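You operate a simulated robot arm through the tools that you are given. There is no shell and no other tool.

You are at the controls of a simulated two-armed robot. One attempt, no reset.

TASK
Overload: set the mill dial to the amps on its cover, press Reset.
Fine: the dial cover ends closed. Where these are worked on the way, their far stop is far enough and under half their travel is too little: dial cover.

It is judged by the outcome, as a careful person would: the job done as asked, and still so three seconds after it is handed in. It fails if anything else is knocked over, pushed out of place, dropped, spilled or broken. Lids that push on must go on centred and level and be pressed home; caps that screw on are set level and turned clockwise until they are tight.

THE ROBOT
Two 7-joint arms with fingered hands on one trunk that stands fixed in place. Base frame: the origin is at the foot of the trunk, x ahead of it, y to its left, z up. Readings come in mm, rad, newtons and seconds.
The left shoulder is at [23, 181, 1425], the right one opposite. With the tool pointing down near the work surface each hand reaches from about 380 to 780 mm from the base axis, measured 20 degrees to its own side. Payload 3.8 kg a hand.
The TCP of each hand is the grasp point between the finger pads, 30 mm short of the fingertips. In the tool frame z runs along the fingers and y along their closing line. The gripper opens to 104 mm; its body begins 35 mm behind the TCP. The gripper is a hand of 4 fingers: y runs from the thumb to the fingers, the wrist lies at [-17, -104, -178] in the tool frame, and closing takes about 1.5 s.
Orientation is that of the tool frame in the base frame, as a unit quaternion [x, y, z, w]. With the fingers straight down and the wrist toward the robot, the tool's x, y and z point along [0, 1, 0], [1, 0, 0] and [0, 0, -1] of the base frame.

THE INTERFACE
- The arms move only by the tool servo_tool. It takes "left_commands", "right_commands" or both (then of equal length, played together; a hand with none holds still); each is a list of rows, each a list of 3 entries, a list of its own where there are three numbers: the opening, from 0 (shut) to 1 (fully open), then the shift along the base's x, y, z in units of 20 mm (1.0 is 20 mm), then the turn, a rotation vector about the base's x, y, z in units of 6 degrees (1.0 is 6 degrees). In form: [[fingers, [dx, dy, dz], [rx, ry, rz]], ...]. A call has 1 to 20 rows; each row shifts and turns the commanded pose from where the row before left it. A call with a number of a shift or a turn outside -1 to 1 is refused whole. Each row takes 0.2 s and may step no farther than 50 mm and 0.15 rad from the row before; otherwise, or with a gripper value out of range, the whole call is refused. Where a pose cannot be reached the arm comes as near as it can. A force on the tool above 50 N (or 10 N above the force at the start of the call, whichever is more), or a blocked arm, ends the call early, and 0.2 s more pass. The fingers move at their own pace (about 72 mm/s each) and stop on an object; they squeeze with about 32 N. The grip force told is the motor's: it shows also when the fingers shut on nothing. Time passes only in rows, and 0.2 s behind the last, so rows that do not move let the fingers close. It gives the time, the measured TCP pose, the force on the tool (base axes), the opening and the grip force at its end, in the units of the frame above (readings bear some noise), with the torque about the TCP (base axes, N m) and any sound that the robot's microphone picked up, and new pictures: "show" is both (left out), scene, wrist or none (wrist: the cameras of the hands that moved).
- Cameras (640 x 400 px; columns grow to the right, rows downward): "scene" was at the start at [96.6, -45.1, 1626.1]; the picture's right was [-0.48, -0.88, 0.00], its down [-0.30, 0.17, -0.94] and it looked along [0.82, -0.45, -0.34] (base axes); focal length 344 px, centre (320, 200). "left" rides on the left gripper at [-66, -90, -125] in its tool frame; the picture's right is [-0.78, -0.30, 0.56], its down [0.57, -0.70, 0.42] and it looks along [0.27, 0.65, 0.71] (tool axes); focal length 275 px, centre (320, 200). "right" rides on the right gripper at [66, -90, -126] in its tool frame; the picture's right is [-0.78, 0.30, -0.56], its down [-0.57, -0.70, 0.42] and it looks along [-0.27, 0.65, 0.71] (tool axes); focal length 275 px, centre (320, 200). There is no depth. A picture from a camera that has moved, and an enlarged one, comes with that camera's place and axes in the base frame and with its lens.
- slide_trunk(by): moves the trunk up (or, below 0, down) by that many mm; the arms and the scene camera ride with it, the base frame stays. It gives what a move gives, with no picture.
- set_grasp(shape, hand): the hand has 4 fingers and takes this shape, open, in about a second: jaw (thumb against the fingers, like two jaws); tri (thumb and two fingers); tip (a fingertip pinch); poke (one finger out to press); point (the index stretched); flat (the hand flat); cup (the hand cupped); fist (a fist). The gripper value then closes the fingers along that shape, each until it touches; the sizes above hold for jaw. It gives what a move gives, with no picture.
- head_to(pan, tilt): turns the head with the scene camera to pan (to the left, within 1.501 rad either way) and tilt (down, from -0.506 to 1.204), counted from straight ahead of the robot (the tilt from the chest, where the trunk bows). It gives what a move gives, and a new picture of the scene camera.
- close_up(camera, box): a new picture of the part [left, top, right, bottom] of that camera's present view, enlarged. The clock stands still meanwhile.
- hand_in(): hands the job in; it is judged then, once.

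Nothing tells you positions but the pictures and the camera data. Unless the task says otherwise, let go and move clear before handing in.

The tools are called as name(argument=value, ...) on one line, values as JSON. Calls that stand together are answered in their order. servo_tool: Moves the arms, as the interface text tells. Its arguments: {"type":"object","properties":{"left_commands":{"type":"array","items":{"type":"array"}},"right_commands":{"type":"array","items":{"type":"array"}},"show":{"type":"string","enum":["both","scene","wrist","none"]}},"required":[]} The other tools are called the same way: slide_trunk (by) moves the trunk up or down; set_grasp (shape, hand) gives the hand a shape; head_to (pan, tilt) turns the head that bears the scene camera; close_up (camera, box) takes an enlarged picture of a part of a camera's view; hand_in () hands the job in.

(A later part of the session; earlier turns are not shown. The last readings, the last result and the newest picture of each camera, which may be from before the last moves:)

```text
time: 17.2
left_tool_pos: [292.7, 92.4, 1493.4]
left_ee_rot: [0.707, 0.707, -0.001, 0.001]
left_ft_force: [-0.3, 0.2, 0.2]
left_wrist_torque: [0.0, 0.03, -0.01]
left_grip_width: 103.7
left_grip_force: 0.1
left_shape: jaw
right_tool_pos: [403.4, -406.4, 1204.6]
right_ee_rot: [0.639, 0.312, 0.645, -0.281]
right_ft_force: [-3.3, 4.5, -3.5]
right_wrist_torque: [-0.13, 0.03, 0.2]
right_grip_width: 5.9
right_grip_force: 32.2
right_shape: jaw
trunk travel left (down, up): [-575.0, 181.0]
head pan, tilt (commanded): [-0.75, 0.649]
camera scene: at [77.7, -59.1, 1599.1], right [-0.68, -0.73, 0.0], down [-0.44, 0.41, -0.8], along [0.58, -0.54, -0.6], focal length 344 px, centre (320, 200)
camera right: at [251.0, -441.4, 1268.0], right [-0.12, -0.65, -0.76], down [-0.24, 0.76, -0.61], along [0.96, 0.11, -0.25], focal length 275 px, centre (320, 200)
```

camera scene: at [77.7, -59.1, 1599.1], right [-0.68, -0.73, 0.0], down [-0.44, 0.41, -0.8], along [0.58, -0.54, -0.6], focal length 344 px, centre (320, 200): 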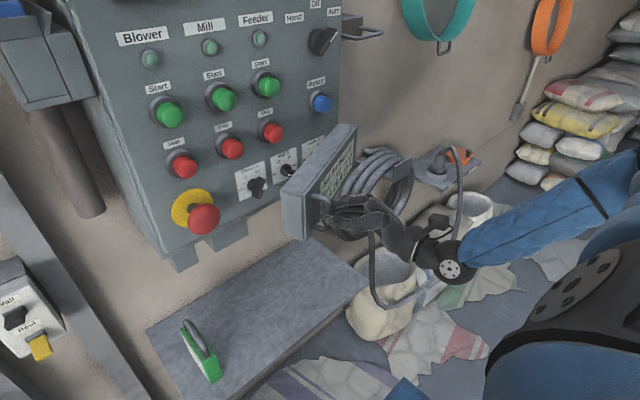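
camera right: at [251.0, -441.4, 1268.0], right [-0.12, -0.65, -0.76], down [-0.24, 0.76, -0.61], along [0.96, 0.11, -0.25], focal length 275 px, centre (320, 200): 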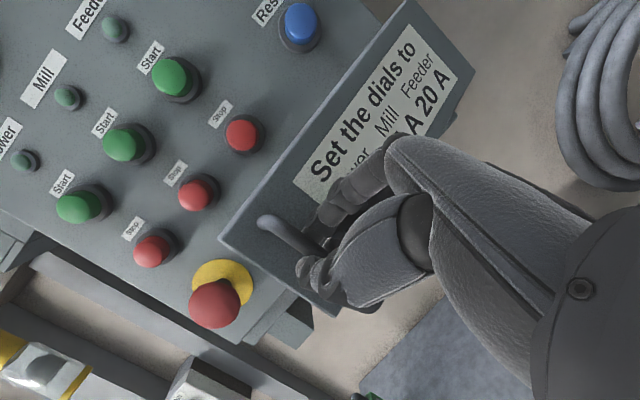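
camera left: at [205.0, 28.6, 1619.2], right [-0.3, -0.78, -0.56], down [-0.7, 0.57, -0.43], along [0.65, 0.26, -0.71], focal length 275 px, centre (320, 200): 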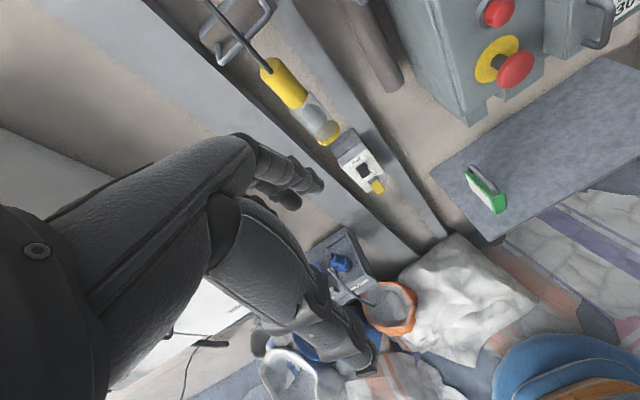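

The cover is about a quarter open and I can see three dials behind it. I'll carry on along the arc.

servo_tool(right_commands=[[0, [-0.72, -0.675, 0], [0, 0, 0]], [0, [-0.67, -0.72, 0], [0, 0, 0]], [0, [-0.62, -0.765, 0], [0, 0, 0]], [0, [-0.565, -0.81, 0], [0, 0, 0]], [0, [-0.505, -0.845, 0], [0, 0, 0]], [0, [-0.445, -0.88, 0], [0, 0, 0]]], show="both")

```text
time: 18.6
left_tool_pos: [294.7, 92.1, 1493.4]
left_ee_rot: [0.707, 0.707, -0.001, 0.0]
left_ft_force: [0.0, 0.0, 0.2]
left_wrist_torque: [-0.02, 0.02, 0.0]
left_grip_width: 104.0
left_grip_force: 0.0
left_shape: jaw
right_tool_pos: [332.4, -503.1, 1204.7]
right_ee_rot: [0.638, 0.312, 0.646, -0.279]
right_ft_force: [1.3, -0.6, 2.4]
right_wrist_torque: [-0.03, -0.03, -0.01]
right_grip_width: 5.8
right_grip_force: 31.5
right_shape: jaw
trunk travel left (down, up): [-575.0, 181.0]
head pan, tilt (commanded): [-0.75, 0.649]
camera scene: at [78.5, -60.0, 1599.1], right [-0.68, -0.73, 0.0], down [-0.44, 0.41, -0.8], along [0.58, -0.54, -0.6], focal length 344 px, centre (320, 200)
camera right: at [180.5, -536.6, 1266.6], right [-0.11, -0.64, -0.76], down [-0.24, 0.76, -0.61], along [0.96, 0.11, -0.24], focal length 275 px, centre (320, 200)
```

scene: 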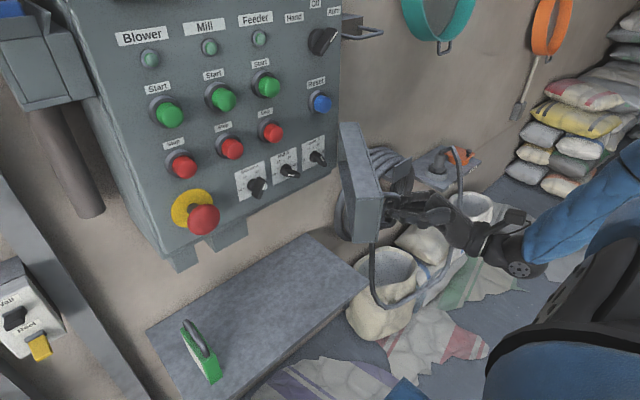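
right: 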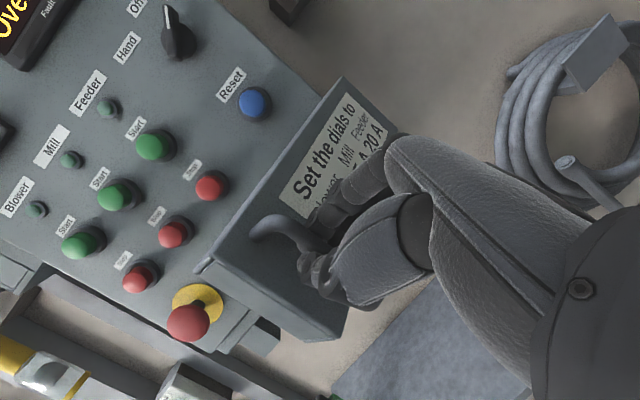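

The cover is about 48° open with low forces. I'll continue toward 80°.

servo_tool(right_commands=[[0, [-0.385, -0.905, 0], [0, 0, 0]], [0, [-0.32, -0.935, 0], [0, 0, 0]], [0, [-0.255, -0.955, 0], [0, 0, 0]], [0, [-0.185, -0.965, 0], [0, 0, 0]], [0, [-0.12, -0.98, 0], [0, 0, 0]]], show="both")

```text
time: 19.8
left_tool_pos: [294.9, 92.9, 1493.7]
left_ee_rot: [0.707, 0.707, -0.001, 0.0]
left_ft_force: [0.5, 0.1, -0.2]
left_wrist_torque: [0.02, -0.02, 0.01]
left_grip_width: 103.6
left_grip_force: 0.1
left_shape: jaw
right_tool_pos: [309.2, -595.5, 1205.5]
right_ee_rot: [0.64, 0.312, 0.644, -0.28]
right_ft_force: [7.5, -0.7, 0.1]
right_wrist_torque: [0.01, -0.05, -0.02]
right_grip_width: 5.1
right_grip_force: 31.8
right_shape: jaw
trunk travel left (down, up): [-575.0, 181.0]
head pan, tilt (commanded): [-0.75, 0.649]
camera scene: at [79.9, -60.1, 1599.0], right [-0.68, -0.73, 0.0], down [-0.44, 0.41, -0.8], along [0.58, -0.54, -0.61], focal length 344 px, centre (320, 200)
camera right: at [157.3, -630.4, 1267.1], right [-0.12, -0.64, -0.76], down [-0.24, 0.76, -0.61], along [0.96, 0.11, -0.24], focal length 275 px, centre (320, 200)
```

scene: 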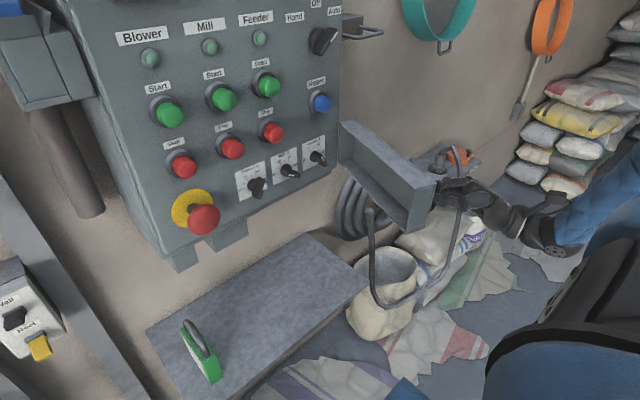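
right: 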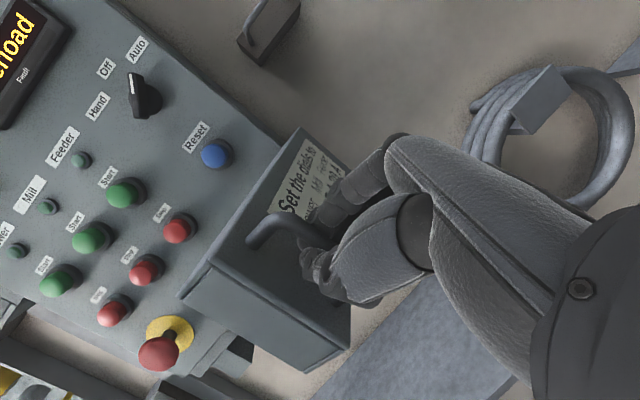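

About 68° open, and the dials are clearly in view. I'll keep going and zoom in on the dials.

servo_tool(right_commands=[[0, [-0.05, -0.985, 0], [0, 0, 0]], [0, [0.02, -0.985, 0], [0, 0, 0]], [0, [0.09, -0.985, 0], [0, 0, 0]], [0, [0.16, -0.975, 0], [0, 0, 0]]], show="both")

close_up(camera="scene", box=[220, 120, 348, 200])

```text
time: 20.8
left_tool_pos: [295.9, 93.3, 1491.3]
left_ee_rot: [0.707, 0.707, 0.0, 0.0]
left_ft_force: [0.4, -0.2, 0.0]
left_wrist_torque: [0.01, 0.01, -0.01]
left_grip_width: 103.8
left_grip_force: 0.1
left_shape: jaw
right_tool_pos: [315.3, -672.3, 1204.2]
right_ee_rot: [0.638, 0.312, 0.645, -0.281]
right_ft_force: [11.6, 3.4, 4.5]
right_wrist_torque: [0.01, -0.12, 0.0]
right_grip_width: 4.8
right_grip_force: 31.8
right_shape: jaw
trunk travel left (down, up): [-575.0, 181.0]
head pan, tilt (commanded): [-0.75, 0.649]
camera scene: at [81.0, -59.0, 1599.0], right [-0.68, -0.73, 0.0], down [-0.44, 0.41, -0.8], along [0.58, -0.54, -0.61], focal length 344 px, centre (320, 200)
camera right: at [163.9, -707.8, 1266.5], right [-0.11, -0.64, -0.76], down [-0.24, 0.76, -0.61], along [0.96, 0.11, -0.24], focal length 275 px, centre (320, 200)
```

scene: 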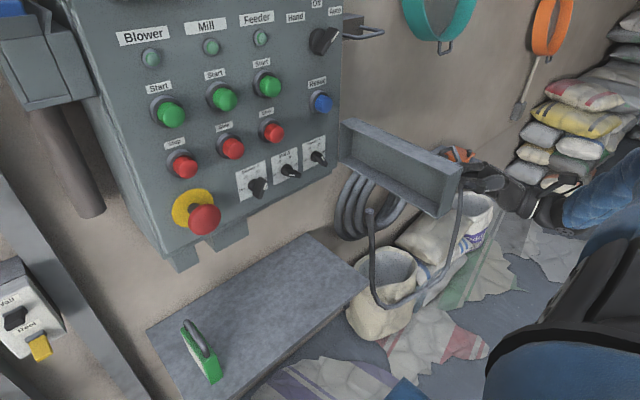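
right: 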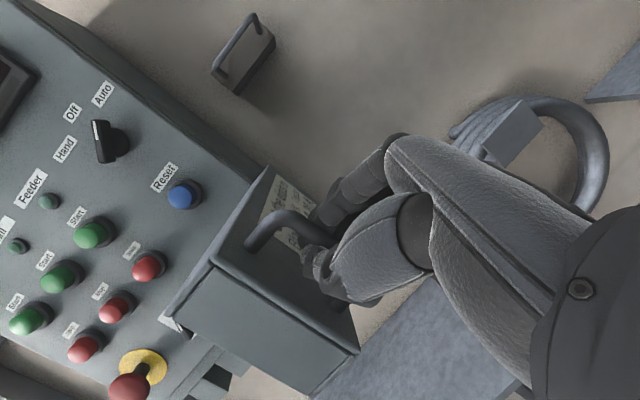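

```text
5.00 times, centred on (284, 160) of scene
camera zoom: at [81.0, -59.0, 1599.0], right [-0.68, -0.73, 0.0], down [-0.44, 0.41, -0.8], along [0.58, -0.54, -0.61], focal length 1718 px, centre (500, 400)
```

zoom: 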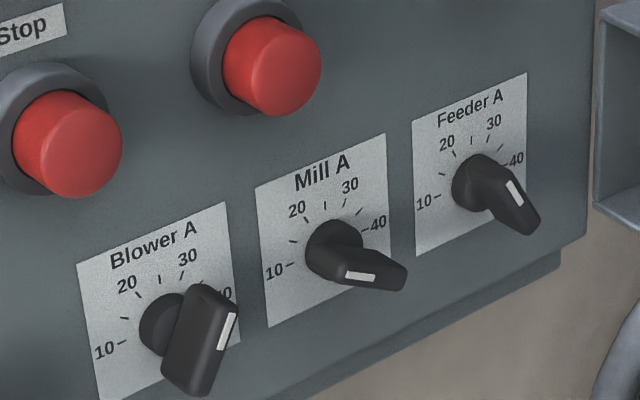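

The cover is about 84° open. The dials look like Blower 30, Feeder 20, and Mill pointing left, near 10. I'll open the cover a little further so it stays out of the arm's way.

servo_tool(right_commands=[[0, [0.25, -0.96, 0], [0, 0, 0]], [0, [0.3, -0.94, 0], [0, 0, 0]]], show="scene")

```text
time: 21.4
left_tool_pos: [298.0, 95.8, 1493.1]
left_ee_rot: [0.707, 0.707, -0.002, 0.0]
left_ft_force: [0.3, -1.3, -0.4]
left_wrist_torque: [-0.02, -0.01, 0.0]
left_grip_width: 103.7
left_grip_force: 0.0
left_shape: jaw
right_tool_pos: [326.0, -710.9, 1203.7]
right_ee_rot: [0.638, 0.313, 0.645, -0.28]
right_ft_force: [19.1, 7.3, 8.6]
right_wrist_torque: [0.1, -0.25, 0.05]
right_grip_width: 4.8
right_grip_force: 31.3
right_shape: jaw
trunk travel left (down, up): [-575.0, 181.0]
head pan, tilt (commanded): [-0.75, 0.649]
camera scene: at [82.2, -56.8, 1599.1], right [-0.68, -0.73, 0.0], down [-0.44, 0.41, -0.8], along [0.58, -0.54, -0.61], focal length 344 px, centre (320, 200)
```

scene: 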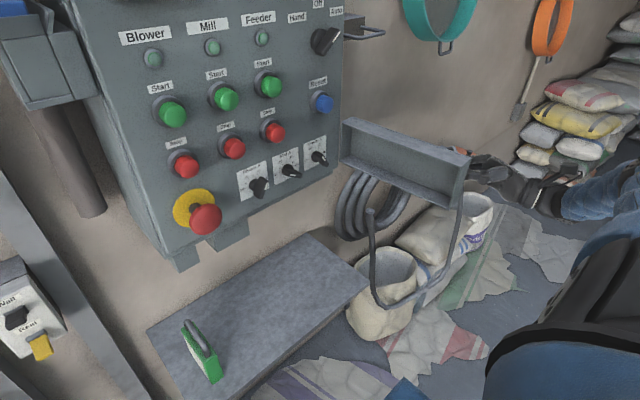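

About 92° open with some side load building up. I'll correct the arc slightly and try a bit more.

servo_tool(right_commands=[[0, [0.5, -0.7, 0], [0, 0, 0]], [0, [0.5, -0.8, 0], [0, 0, 0]]], show="scene")

```text
time: 22.0
left_tool_pos: [296.6, 93.6, 1492.3]
left_ee_rot: [0.708, 0.707, -0.001, 0.0]
left_ft_force: [-0.3, 0.5, 0.6]
left_wrist_torque: [0.02, 0.02, 0.03]
left_grip_width: 103.7
left_grip_force: 0.1
left_shape: jaw
right_tool_pos: [347.0, -740.6, 1203.0]
right_ee_rot: [0.639, 0.31, 0.645, -0.283]
right_ft_force: [7.1, 2.5, 3.9]
right_wrist_torque: [0.02, -0.08, 0.0]
right_grip_width: 4.3
right_grip_force: 32.3
right_shape: jaw
trunk travel left (down, up): [-575.0, 181.0]
head pan, tilt (commanded): [-0.75, 0.649]
camera scene: at [81.6, -58.4, 1598.9], right [-0.68, -0.73, 0.0], down [-0.44, 0.41, -0.8], along [0.58, -0.54, -0.61], focal length 344 px, centre (320, 200)
```

scene: 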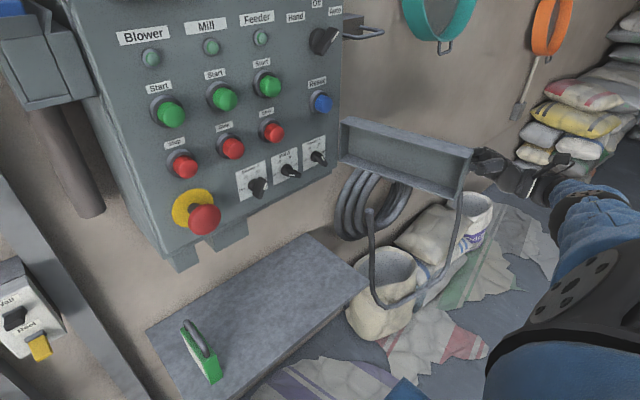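

About 100° open. I'll go one more small stretch to get clearance.

servo_tool(right_commands=[[0, [0.5, -0.8, 0], [0, 0, 0]], [0, [0.55, -0.8, 0], [0, 0, 0]]], show="both")

```text
time: 22.6
left_tool_pos: [293.9, 94.3, 1493.1]
left_ee_rot: [0.708, 0.707, 0.0, 0.0]
left_ft_force: [0.6, 0.3, 0.4]
left_wrist_torque: [-0.01, 0.01, -0.05]
left_grip_width: 104.0
left_grip_force: 0.1
left_shape: jaw
right_tool_pos: [355.0, -743.3, 1214.2]
right_ee_rot: [0.639, 0.311, 0.645, -0.281]
right_ft_force: [0.5, 0.0, -1.2]
right_wrist_torque: [0.03, -0.02, 0.01]
right_grip_width: 4.2
right_grip_force: 32.3
right_shape: jaw
right hand out of reach, approached as far as the arm can: row 1, 2
trunk travel left (down, up): [-575.0, 181.0]
head pan, tilt (commanded): [-0.75, 0.649]
camera scene: at [78.8, -59.1, 1599.1], right [-0.68, -0.73, 0.0], down [-0.44, 0.41, -0.8], along [0.58, -0.54, -0.6], focal length 344 px, centre (320, 200)
camera right: at [203.6, -778.5, 1276.8], right [-0.12, -0.64, -0.76], down [-0.24, 0.76, -0.61], along [0.96, 0.11, -0.25], focal length 275 px, centre (320, 200)
```

scene: 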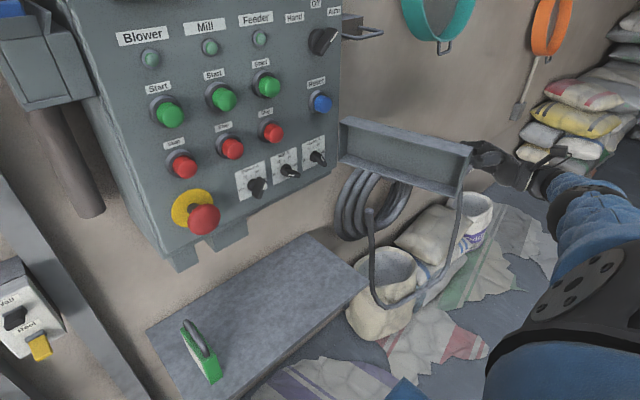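
right: 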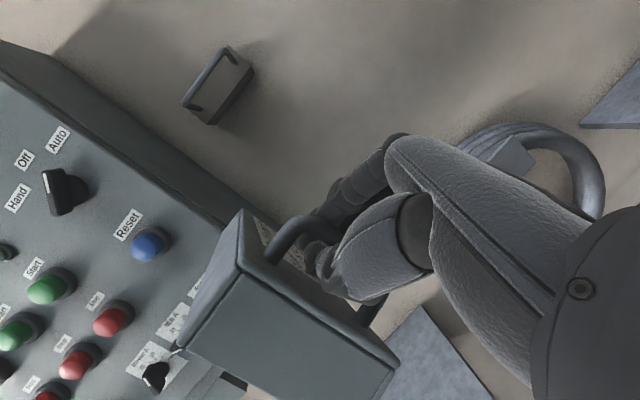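

I've reached the arm's limit, and about 102° is plenty. I'll open the fingers slightly, pivot the hand around the bar so it can back straight out, and check that the door stays put.

servo_tool(right_commands=[[0.3, [0, 0, 0], [0, 0, 0]], [0.3, [0, 0, 0], [0, 0, 0]], [0.3, [-0.05, 0.07, 0], [0, 0, -1]], [0.3, [-0.05, 0.07, 0], [0, 0, -1]], [0.3, [-0.05, 0.07, 0], [0, 0, -1]], [0.3, [-0.05, 0.07, 0], [0, 0, -1]]], show="both")

close_up(camera="right", box=[200, 190, 440, 370])

```text
time: 23.4
left_tool_pos: [289.0, 86.8, 1495.4]
left_ee_rot: [0.706, 0.708, 0.002, 0.0]
left_ft_force: [0.3, -0.7, 0.1]
left_wrist_torque: [0.01, 0.01, 0.0]
left_grip_width: 103.6
left_grip_force: 0.1
left_shape: jaw
right_tool_pos: [371.8, -756.3, 1252.8]
right_ee_rot: [0.618, 0.292, 0.697, -0.215]
right_ft_force: [-27.7, -13.9, -26.3]
right_wrist_torque: [-1.12, -0.2, 1.16]
right_grip_width: 42.8
right_grip_force: 0.0
right_shape: jaw
trunk travel left (down, up): [-575.0, 181.0]
head pan, tilt (commanded): [-0.75, 0.649]
stopped in row 4 (right hand): the force on the tool passed its limit at 71 N (the readings are from after the stop); the commanded pose is now the measured one
camera scene: at [72.9, -67.6, 1598.7], right [-0.68, -0.73, -0.01], down [-0.44, 0.42, -0.8], along [0.58, -0.54, -0.61], focal length 344 px, centre (320, 200)
camera right: at [210.1, -770.1, 1295.4], right [-0.1, -0.64, -0.76], down [-0.07, 0.77, -0.64], along [0.99, -0.01, -0.12], focal length 275 px, centre (320, 200)
```

scene: 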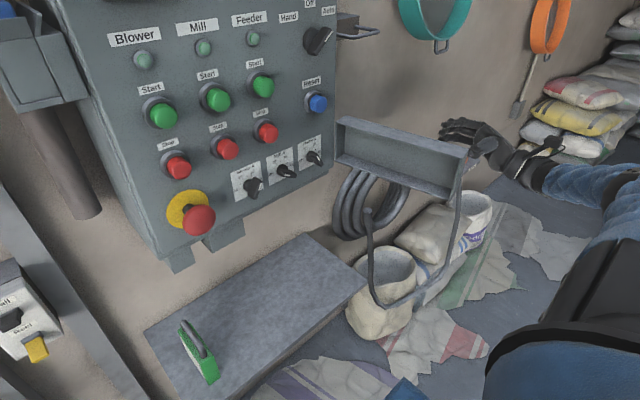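
right: 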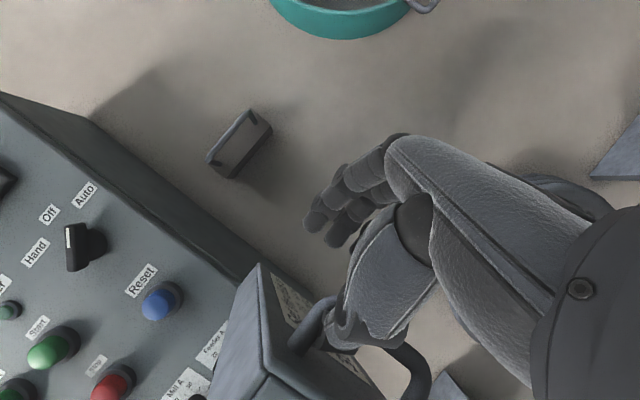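

```text
2.22 times, centred on (320, 280) of right
camera zoom: at [210.1, -770.1, 1295.4], right [-0.1, -0.64, -0.76], down [-0.07, 0.77, -0.64], along [0.99, -0.01, -0.12], focal length 612 px, centre (320, 22)
```

zoom: 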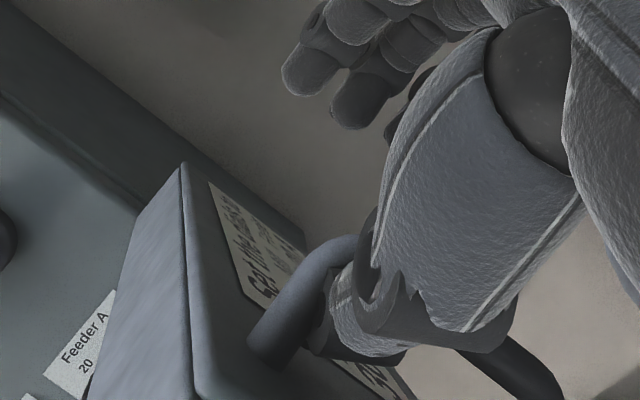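

The hand rode up at the reach limit, and the thumb is now caught under the handle's top leg. I'll lower it a little and back off gently to relieve the load.

servo_tool(right_commands=[[0.42, [-0.2, 0, -0.6], [0, 0, 0]], [0.42, [-0.2, 0, -0.6], [0, 0, 0]]], show="both")

close_up(camera="right", box=[200, 190, 440, 370])

```text
time: 24.0
left_tool_pos: [293.6, 92.3, 1494.1]
left_ee_rot: [0.707, 0.707, 0.0, -0.001]
left_ft_force: [0.5, -0.5, 0.5]
left_wrist_torque: [0.02, -0.01, 0.0]
left_grip_width: 103.8
left_grip_force: 0.2
left_shape: jaw
right_tool_pos: [368.4, -749.1, 1237.7]
right_ee_rot: [0.61, 0.296, 0.703, -0.214]
right_ft_force: [-6.4, -3.7, -7.2]
right_wrist_torque: [-0.19, -0.13, 0.3]
right_grip_width: 47.4
right_grip_force: 0.1
right_shape: jaw
trunk travel left (down, up): [-575.0, 181.0]
head pan, tilt (commanded): [-0.75, 0.649]
camera scene: at [77.8, -60.7, 1599.2], right [-0.68, -0.73, 0.0], down [-0.44, 0.41, -0.8], along [0.58, -0.54, -0.6], focal length 344 px, centre (320, 200)
camera right: at [206.6, -764.4, 1278.4], right [-0.08, -0.64, -0.76], down [-0.06, 0.77, -0.64], along [0.99, -0.01, -0.1], focal length 275 px, centre (320, 200)
```

scene: 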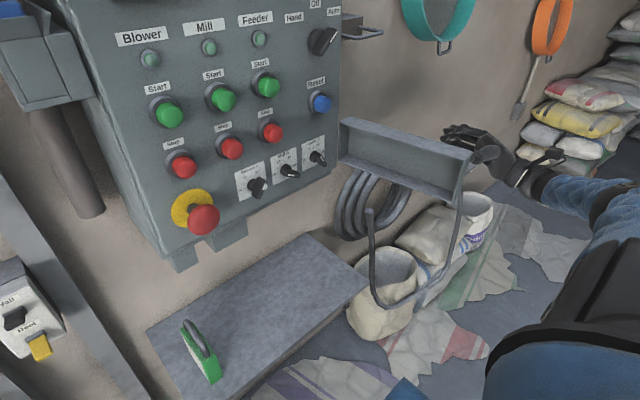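
right: 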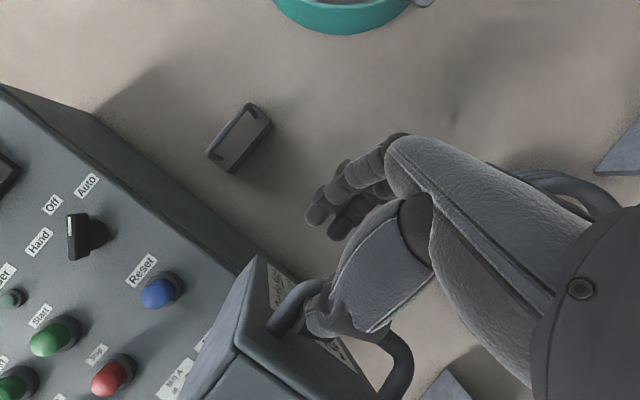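

```text
2.22 times, centred on (320, 280) of right
camera zoom: at [206.6, -764.4, 1278.4], right [-0.08, -0.64, -0.76], down [-0.06, 0.77, -0.64], along [0.99, -0.01, -0.1], focal length 612 px, centre (320, 22)
```

zoom: 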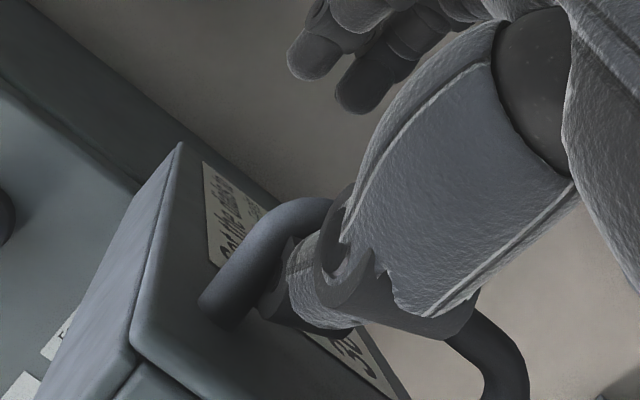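

The load is mostly relieved. The thumb is on the robot side of the bar, so backing off toward −x should free it.

servo_tool(right_commands=[[0.5, [-0.5, -0.1, -0.2], [0, 0, 0]], [0.55, [-0.7, -0.2, 0], [0, 0, 0]], [0.55, [-0.8, -0.2, 0], [0, 0, 0]]], show="both")

close_up(camera="right", box=[200, 190, 440, 370])

```text
time: 24.8
left_tool_pos: [294.2, 93.1, 1494.1]
left_ee_rot: [0.707, 0.708, -0.001, 0.001]
left_ft_force: [0.5, -0.9, -0.2]
left_wrist_torque: [0.01, 0.0, -0.02]
left_grip_width: 103.6
left_grip_force: 0.0
left_shape: jaw
right_tool_pos: [326.5, -758.3, 1232.0]
right_ee_rot: [0.612, 0.296, 0.702, -0.214]
right_ft_force: [0.0, -0.7, 0.3]
right_wrist_torque: [-0.02, 0.01, -0.02]
right_grip_width: 57.0
right_grip_force: 0.0
right_shape: jaw
trunk travel left (down, up): [-575.0, 181.0]
head pan, tilt (commanded): [-0.75, 0.649]
camera scene: at [78.6, -59.6, 1599.1], right [-0.68, -0.73, 0.0], down [-0.44, 0.41, -0.8], along [0.58, -0.54, -0.6], focal length 344 px, centre (320, 200)
camera right: at [165.2, -772.3, 1273.6], right [-0.09, -0.64, -0.76], down [-0.06, 0.77, -0.64], along [0.99, -0.01, -0.11], focal length 275 px, centre (320, 200)
```

scene: 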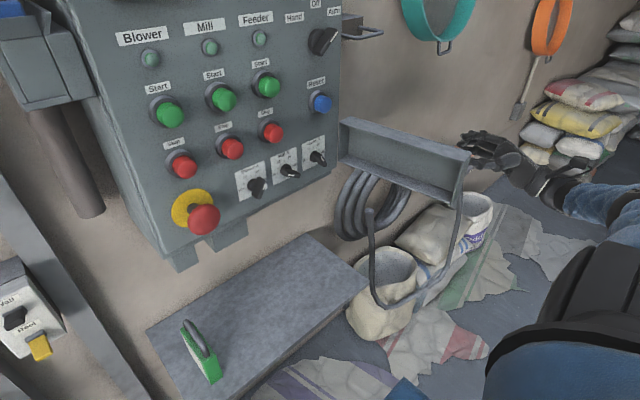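
right: 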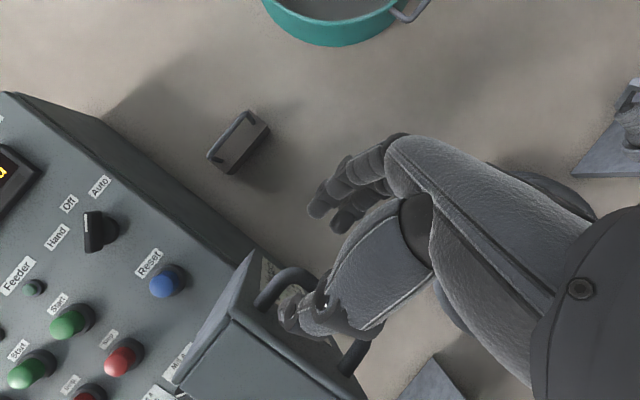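

```text
2.22 times, centred on (320, 280) of right
camera zoom: at [165.2, -772.3, 1273.6], right [-0.09, -0.64, -0.76], down [-0.06, 0.77, -0.64], along [0.99, -0.01, -0.11], focal length 612 px, centre (320, 22)
```

zoom: 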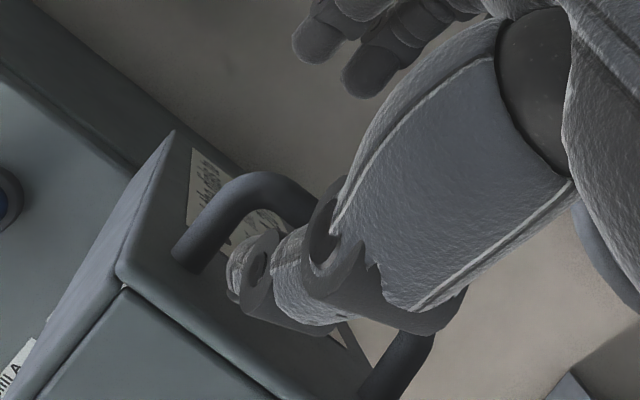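

The hand is free with no load and the door stays open on its own. I'll back away, then rise and swing left over the open door.

servo_tool(right_commands=[[0.55, [-0.9, -0.2, 0], [0, 0, 0]], [0.55, [-0.9, 0, 0.3], [0, 0, 0]], [0.55, [-0.5, 0.2, 0.9], [0, 0, 0]], [0.55, [0, 0.5, 0.95], [0, 0, 0]], [0.55, [0, 0.7, 0.95], [0, 0, 0]], [0.55, [0, 0.9, 0.95], [0, 0, 0]], [0.55, [0, 0.95, 0.9], [0, 0, 0]]], show="both")

```text
time: 26.4
left_tool_pos: [291.9, 93.2, 1494.2]
left_ee_rot: [0.706, 0.708, 0.0, 0.001]
left_ft_force: [-0.8, 0.6, 0.0]
left_wrist_torque: [0.01, -0.03, -0.02]
left_grip_width: 103.7
left_grip_force: 0.1
left_shape: jaw
right_tool_pos: [279.8, -697.7, 1333.4]
right_ee_rot: [0.613, 0.295, 0.702, -0.213]
right_ft_force: [-0.1, 0.3, -0.4]
right_wrist_torque: [0.04, 0.02, 0.01]
right_grip_width: 57.4
right_grip_force: 0.1
right_shape: jaw
right hand out of reach, approached as far as the arm can: row 4
trunk travel left (down, up): [-575.0, 181.0]
head pan, tilt (commanded): [-0.75, 0.649]
camera scene: at [76.0, -60.0, 1599.2], right [-0.68, -0.73, 0.0], down [-0.44, 0.41, -0.8], along [0.58, -0.54, -0.6], focal length 344 px, centre (320, 200)
camera right: at [118.5, -712.7, 1374.4], right [-0.09, -0.64, -0.76], down [-0.06, 0.77, -0.64], along [0.99, -0.01, -0.11], focal length 275 px, centre (320, 200)
```

scene: 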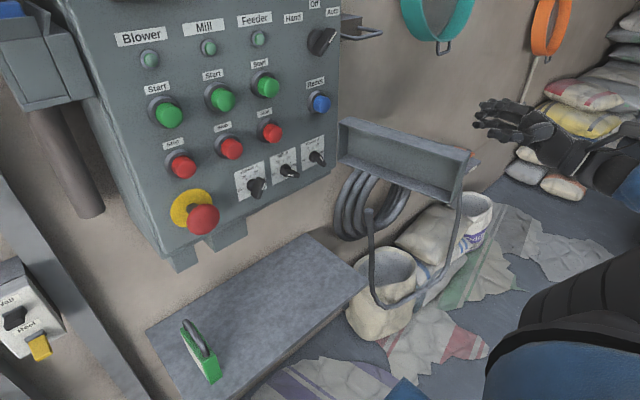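
right: 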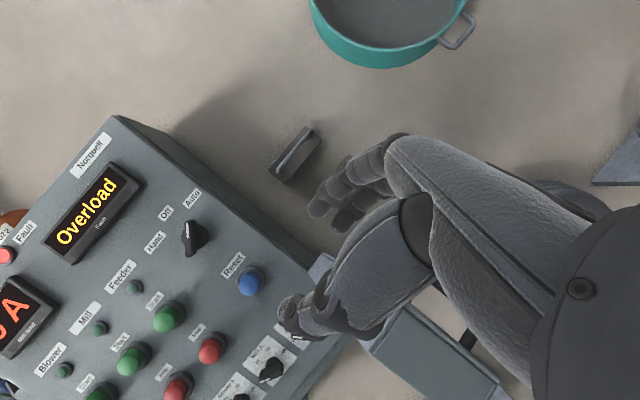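

Clear of the door. Now I'll swing the hand left and roll it palm-down, with thumb below and fingers above, so it can pinch the mill knob, whose grip bar looks roughly horizontal.

servo_tool(right_commands=[[0.6, [0, 0.95, 0], [-0.937, -0.318, -0.454]], [0.6, [0, 0.95, 0], [-0.937, -0.318, -0.454]], [0.6, [0, 0.95, 0], [-0.937, -0.318, -0.454]], [0.6, [0, 0.95, 0], [-0.937, -0.318, -0.454]], [0.6, [0, 0.95, 0], [-0.937, -0.318, -0.454]], [0.6, [0, 0.95, 0], [-0.937, -0.318, -0.454]], [0.6, [0.2, 0.95, 0], [-0.937, -0.318, -0.454]], [0.6, [0.2, 0.95, 0], [-0.937, -0.318, -0.454]], [0.6, [0.3, 0.95, 0], [-0.937, -0.318, -0.454]], [0.6, [0.6, 0.83, 0], [-0.937, -0.318, -0.454]], [0.6, [0.9, 0.83, 0], [-0.937, -0.318, -0.454]], [0.6, [0.9, 0.83, 0], [-0.937, -0.318, -0.454]], [0.6, [0.9, 0.83, 0], [-0.937, -0.318, -0.454]], [0.6, [0.9, 0.83, 0], [-0.937, -0.318, -0.454]]], show="both")

```text
time: 29.4
left_tool_pos: [294.9, 93.3, 1493.4]
left_ee_rot: [0.706, 0.708, -0.001, 0.0]
left_ft_force: [-0.3, 0.7, 0.8]
left_wrist_torque: [0.02, 0.02, 0.02]
left_grip_width: 103.9
left_grip_force: 0.0
left_shape: jaw
right_tool_pos: [378.2, -447.2, 1333.4]
right_ee_rot: [0.5, 0.501, 0.498, 0.5]
right_ft_force: [-0.4, -0.7, 0.0]
right_wrist_torque: [-0.03, 0.01, 0.0]
right_grip_width: 62.1
right_grip_force: 0.1
right_shape: jaw
trunk travel left (down, up): [-575.0, 181.0]
head pan, tilt (commanded): [-0.75, 0.649]
camera scene: at [79.0, -59.3, 1599.1], right [-0.68, -0.73, 0.0], down [-0.44, 0.41, -0.8], along [0.58, -0.54, -0.6], focal length 344 px, centre (320, 200)
camera right: at [252.6, -380.2, 1242.9], right [-0.56, -0.77, 0.3], down [0.42, -0.58, -0.7], along [0.71, -0.26, 0.65], focal length 275 px, centre (320, 200)
```

scene: 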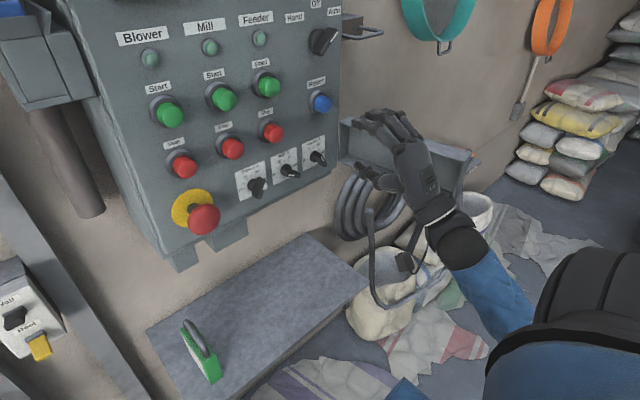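
right: 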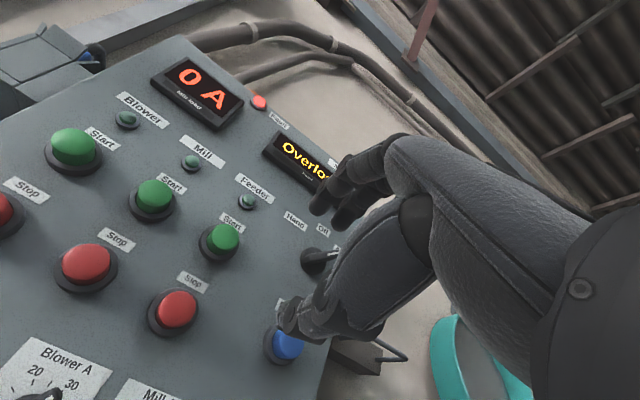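

That pose came easily. I'll lower the hand to the dial's height and use the wrist camera to read the mill dial.

servo_tool(right_commands=[[0.6, [0, 0, -0.9], [0, 0, 0]], [0.6, [0, 0, -0.9], [0, 0, 0]], [0.6, [0, 0, -0.9], [0, 0, 0]], [0.6, [0, 0, -0.9], [0, 0, 0]], [0.6, [0.2, 0, -0.9], [0, 0, 0]], [0.6, [0.3, 0, -0.9], [0, 0, 0]], [0.6, [0.3, 0.1, -0.9], [0, 0, 0]], [0.6, [0.3, 0.1, -0.7], [0, 0, 0]]], show="both")

close_up(camera="right", box=[130, 220, 340, 370])

close_up(camera="scene", box=[252, 130, 332, 190])

```text
time: 31.2
left_tool_pos: [295.3, 93.2, 1493.3]
left_ee_rot: [0.707, 0.708, -0.001, 0.0]
left_ft_force: [-0.5, -0.1, -0.3]
left_wrist_torque: [-0.02, 0.0, 0.02]
left_grip_width: 103.7
left_grip_force: 0.0
left_shape: jaw
right_tool_pos: [404.8, -441.4, 1193.3]
right_ee_rot: [0.501, 0.5, 0.499, 0.5]
right_ft_force: [0.2, 0.6, -0.1]
right_wrist_torque: [0.0, -0.02, -0.01]
right_grip_width: 61.9
right_grip_force: 0.2
right_shape: jaw
trunk travel left (down, up): [-575.0, 181.0]
head pan, tilt (commanded): [-0.75, 0.649]
camera scene: at [78.6, -59.8, 1599.1], right [-0.68, -0.73, 0.0], down [-0.44, 0.41, -0.8], along [0.58, -0.54, -0.6], focal length 344 px, centre (320, 200)
camera right: at [277.8, -375.0, 1103.3], right [-0.56, -0.78, 0.3], down [0.42, -0.57, -0.7], along [0.72, -0.27, 0.65], focal length 275 px, centre (320, 200)
```

scene: 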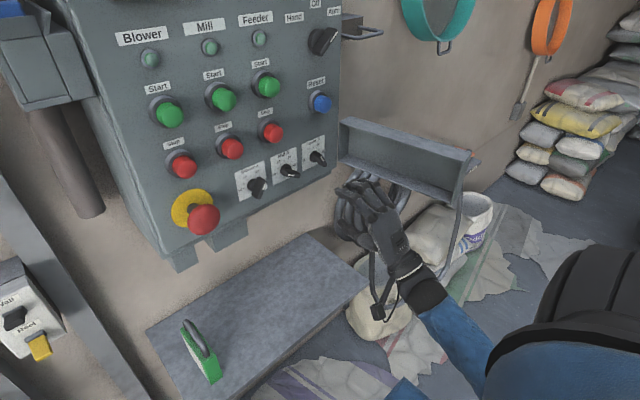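
right: 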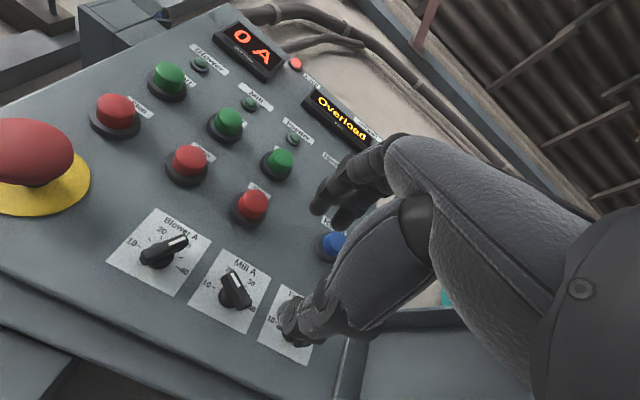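

```text
2.67 times, centred on (235, 295) of right
camera zoom: at [277.8, -375.0, 1103.3], right [-0.56, -0.78, 0.3], down [0.42, -0.57, -0.7], along [0.72, -0.27, 0.65], focal length 734 px, centre (547, -53)
```

zoom: 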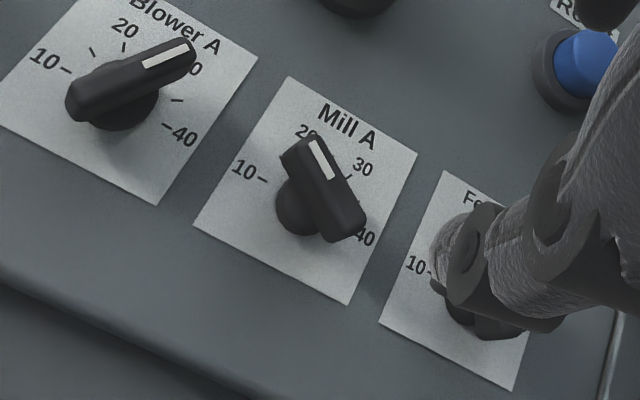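

```text
6.67 times, centred on (292, 160) of scene
camera zoom: at [78.6, -59.8, 1599.1], right [-0.68, -0.73, 0.0], down [-0.44, 0.41, -0.8], along [0.58, -0.54, -0.6], focal length 2291 px, centre (507, 467)
```

zoom: 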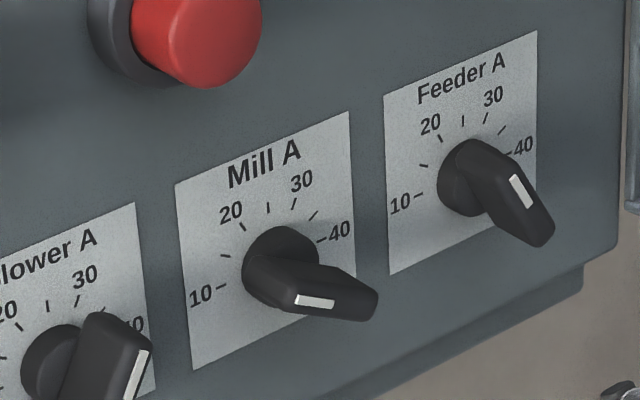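

The mill pointer is about 58° left of the 25 A mark (12 o'clock), so it reads about 15 A. The knob centre is near y=−442.5, z≈1193–1199, with its front at x≈570. Before gripping, I'll test in free space that the wrist can do the clockwise roll.

servo_tool(right_commands=[[0.6, [0.5, 0, 0], [1, 0, 0]], [0.6, [0.5, 0, 0], [1, 0, 0]], [0.6, [0.5, 0, 0], [1, 0, 0]], [0.6, [0.5, 0, 0], [1, 0, 0]], [0.6, [0.5, 0, 0], [1, 0, 0]], [0.6, [0.5, 0, 0], [1, 0, 0]], [0.6, [0, 0, 0], [1, 0, 0]], [0.6, [0, 0, 0], [1, 0, 0]], [0.6, [0, 0, 0], [1, 0, 0]], [0.6, [0, 0, 0], [1, 0, 0]], [0.6, [0, 0, 0], [1, 0, 0]], [0.6, [0, 0, 0], [1, 0, 0]], [0.6, [0, 0, 0], [1, 0, 0]], [0.6, [0, 0, 0], [1, 0, 0]], [0.6, [0, 0, 0], [1, 0, 0]]], show="both")

```text
time: 33.9
left_tool_pos: [296.0, 93.4, 1493.6]
left_ee_rot: [0.707, 0.708, -0.001, 0.0]
left_ft_force: [0.4, -0.3, -0.8]
left_wrist_torque: [-0.01, -0.01, 0.0]
left_grip_width: 103.9
left_grip_force: 0.1
left_shape: jaw
right_tool_pos: [461.6, -475.9, 1226.0]
right_ee_rot: [0.692, 0.172, 0.682, 0.164]
right_ft_force: [-0.7, -1.2, -0.2]
right_wrist_torque: [0.02, -0.02, -0.01]
right_grip_width: 62.3
right_grip_force: 0.0
right_shape: jaw
trunk travel left (down, up): [-575.0, 181.0]
head pan, tilt (commanded): [-0.75, 0.649]
stopped in row 13 (right hand): the arm was blocked; the commanded pose is now the measured one
camera scene: at [78.5, -59.6, 1599.1], right [-0.68, -0.73, 0.0], down [-0.44, 0.41, -0.8], along [0.58, -0.54, -0.6], focal length 344 px, centre (320, 200)
camera right: at [335.5, -367.1, 1244.4], right [-0.56, -0.62, -0.54], down [0.41, 0.36, -0.84], along [0.72, -0.69, 0.05], focal length 275 px, centre (320, 200)
```

scene: 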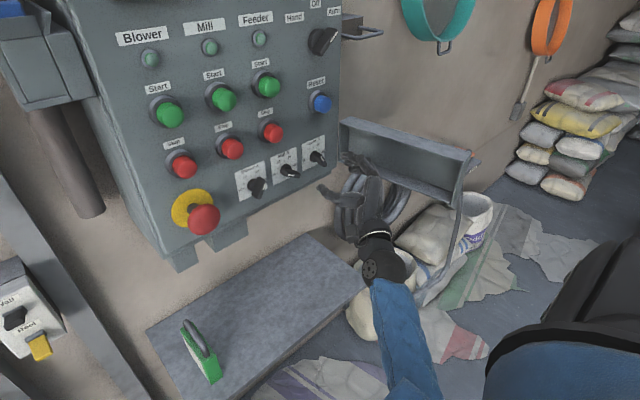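
right: 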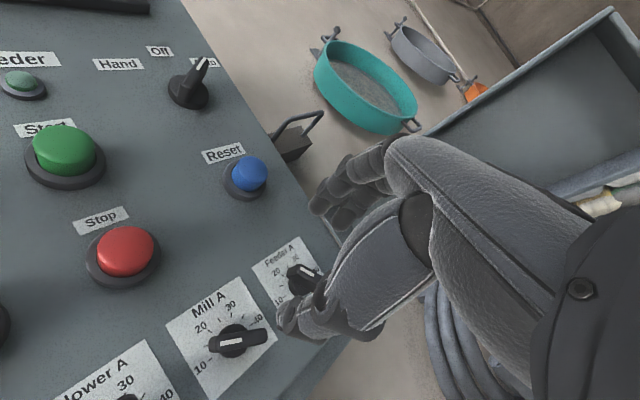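

The full roll to upright gets blocked at about 62°, so a pinch-and-twist to 12 o'clock isn't available. I'll roll back to the comfortable pose and push the pointer around with a single extended finger (poke shape) instead.

servo_tool(right_commands=[[0.6, [-0.3, 0.17, -0.1], [-1, 0, 0]], [0.6, [-0.3, 0.17, -0.1], [-1, 0, 0]], [0.6, [-0.3, 0.17, -0.1], [-1, 0, 0]], [0.6, [-0.3, 0.17, -0.1], [-1, 0, 0]], [0.6, [-0.3, 0.17, -0.1], [-1, 0, 0]], [0.6, [-0.3, 0.17, -0.1], [-1, 0, 0]], [0.6, [-0.3, 0.17, -0.1], [-1, 0, 0]], [0.6, [-0.3, 0.17, -0.1], [-1, 0, 0]], [0.6, [-0.3, 0.17, -0.1], [-1, 0, 0]], [0.6, [-0.3, 0.17, -0.1], [-1, 0, 0]]], show="none")

set_grasp(hand="right", shape="poke")

close_up(camera="right", box=[0, 0, 640, 400])

close_up(camera="scene", box=[230, 120, 470, 270])

```text
time: 36.1
left_tool_pos: [293.4, 93.0, 1493.5]
left_ee_rot: [0.707, 0.708, 0.0, 0.001]
left_ft_force: [-0.1, 0.0, -0.3]
left_wrist_torque: [0.01, 0.01, 0.0]
left_grip_width: 103.9
left_grip_force: 0.1
left_shape: jaw
right_tool_pos: [403.2, -440.0, 1204.5]
right_ee_rot: [0.518, 0.489, 0.505, 0.488]
right_ft_force: [-0.6, 0.0, 0.0]
right_wrist_torque: [0.02, 0.02, 0.01]
right_grip_width: 62.2
right_grip_force: 0.0
right_shape: jaw
trunk travel left (down, up): [-575.0, 181.0]
head pan, tilt (commanded): [-0.75, 0.649]
```

```text
time: 37.0
left_tool_pos: [294.2, 94.3, 1493.6]
left_ee_rot: [0.706, 0.708, -0.001, 0.001]
left_ft_force: [-0.1, 0.0, -0.4]
left_wrist_torque: [0.03, -0.01, 0.01]
left_grip_width: 103.7
left_grip_force: 0.1
left_shape: jaw
right_tool_pos: [402.2, -440.3, 1206.1]
right_ee_rot: [0.518, 0.489, 0.505, 0.487]
right_ft_force: [0.4, 0.4, 0.5]
right_wrist_torque: [0.01, -0.02, -0.03]
right_grip_width: 0.0
right_grip_force: 0.0
right_shape: poke
trunk travel left (down, up): [-575.0, 181.0]
head pan, tilt (commanded): [-0.75, 0.649]
```

```text
1.00 times, centred on (320, 200) of right (not enlarged: the box is as wide or as high as the picture)
camera zoom: at [276.2, -369.3, 1120.0], right [-0.56, -0.78, 0.27], down [0.41, -0.54, -0.73], along [0.72, -0.3, 0.62], focal length 275 px, centre (320, 200)
```

zoom: 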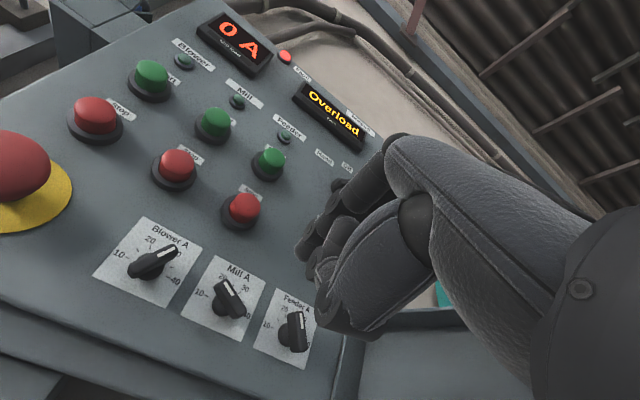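

```text
2.67 times, centred on (350, 195) of scene
camera zoom: at [78.3, -59.7, 1599.1], right [-0.68, -0.73, 0.0], down [-0.44, 0.41, -0.8], along [0.58, -0.54, -0.6], focal length 916 px, centre (240, 213)
```

zoom: 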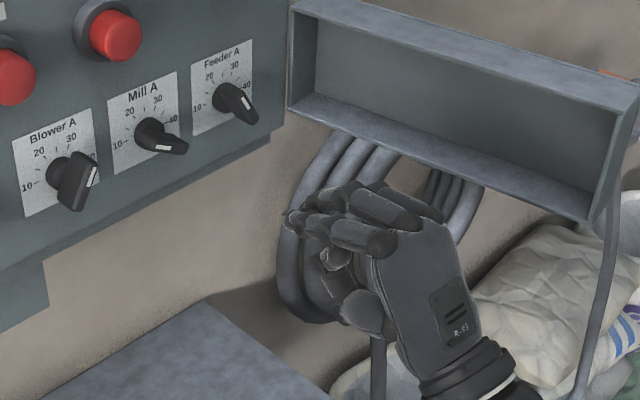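

Poke shape is set. I'll zoom in on the hand to find the pressing fingertip.

close_up(camera="scene", box=[325, 175, 421, 255])

close_up(camera="right", box=[260, 120, 460, 350])

```text
5.00 times, centred on (373, 215) of scene
camera zoom: at [78.3, -59.7, 1599.1], right [-0.68, -0.73, 0.0], down [-0.44, 0.41, -0.8], along [0.58, -0.54, -0.6], focal length 1718 px, centre (55, 125)
```

zoom: 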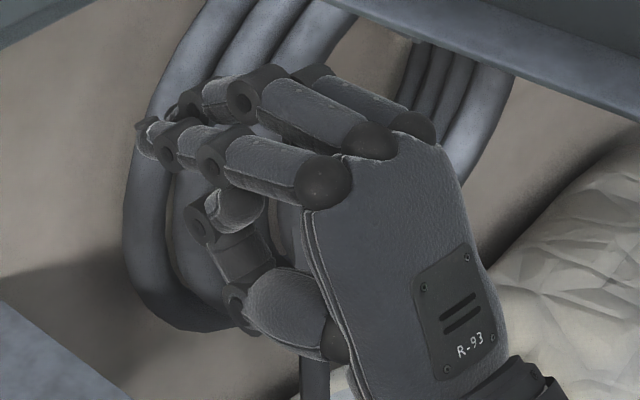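

```text
1.74 times, centred on (360, 235) of right
camera zoom: at [276.2, -369.3, 1120.0], right [-0.56, -0.78, 0.27], down [0.41, -0.54, -0.73], along [0.72, -0.3, 0.62], focal length 479 px, centre (250, 139)
```

zoom: 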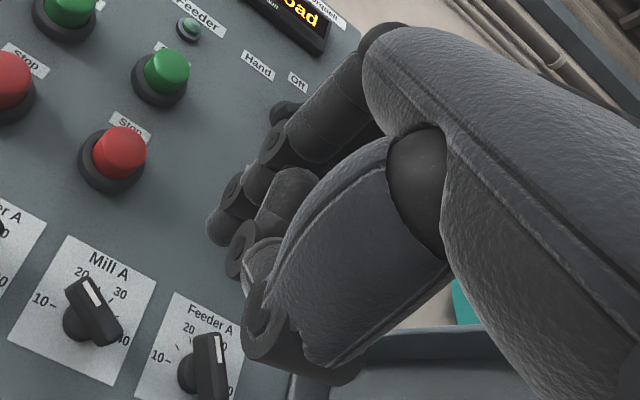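

The poke finger sticks out only a little beyond the others. I'll try the "point" shape with the index stretched, to compare.

set_grasp(hand="right", shape="point")

close_up(camera="scene", box=[325, 175, 421, 255])

close_up(camera="right", box=[260, 120, 460, 350])

```text
time: 37.9
left_tool_pos: [294.6, 92.1, 1492.9]
left_ee_rot: [0.706, 0.708, -0.001, 0.001]
left_ft_force: [0.2, 0.2, -0.2]
left_wrist_torque: [0.02, 0.01, 0.0]
left_grip_width: 103.9
left_grip_force: 0.0
left_shape: jaw
right_tool_pos: [402.6, -440.8, 1205.5]
right_ee_rot: [0.519, 0.488, 0.505, 0.488]
right_ft_force: [0.4, 0.4, 0.0]
right_wrist_torque: [0.01, 0.0, -0.01]
right_grip_width: 0.1
right_grip_force: 0.1
right_shape: point
trunk travel left (down, up): [-575.0, 181.0]
head pan, tilt (commanded): [-0.75, 0.649]
```

```text
5.00 times, centred on (373, 215) of scene
camera zoom: at [78.3, -59.7, 1599.1], right [-0.68, -0.73, 0.0], down [-0.44, 0.41, -0.8], along [0.58, -0.54, -0.6], focal length 1718 px, centre (55, 125)
```

zoom: 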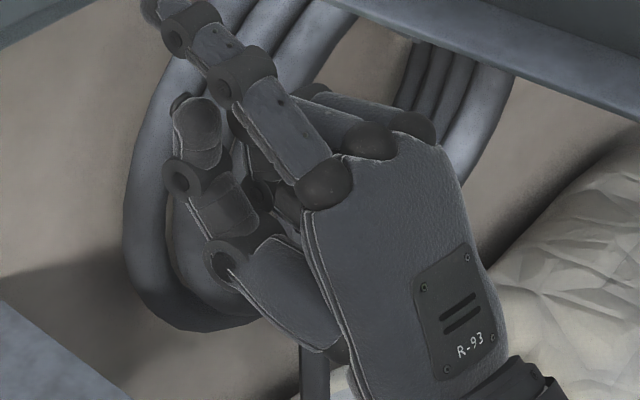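

```text
1.74 times, centred on (360, 235) of right
camera zoom: at [276.2, -369.3, 1119.9], right [-0.56, -0.78, 0.27], down [0.41, -0.54, -0.73], along [0.72, -0.3, 0.62], focal length 479 px, centre (250, 139)
```

zoom: 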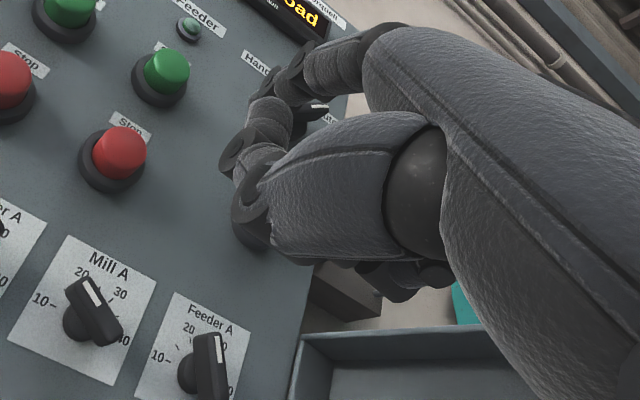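

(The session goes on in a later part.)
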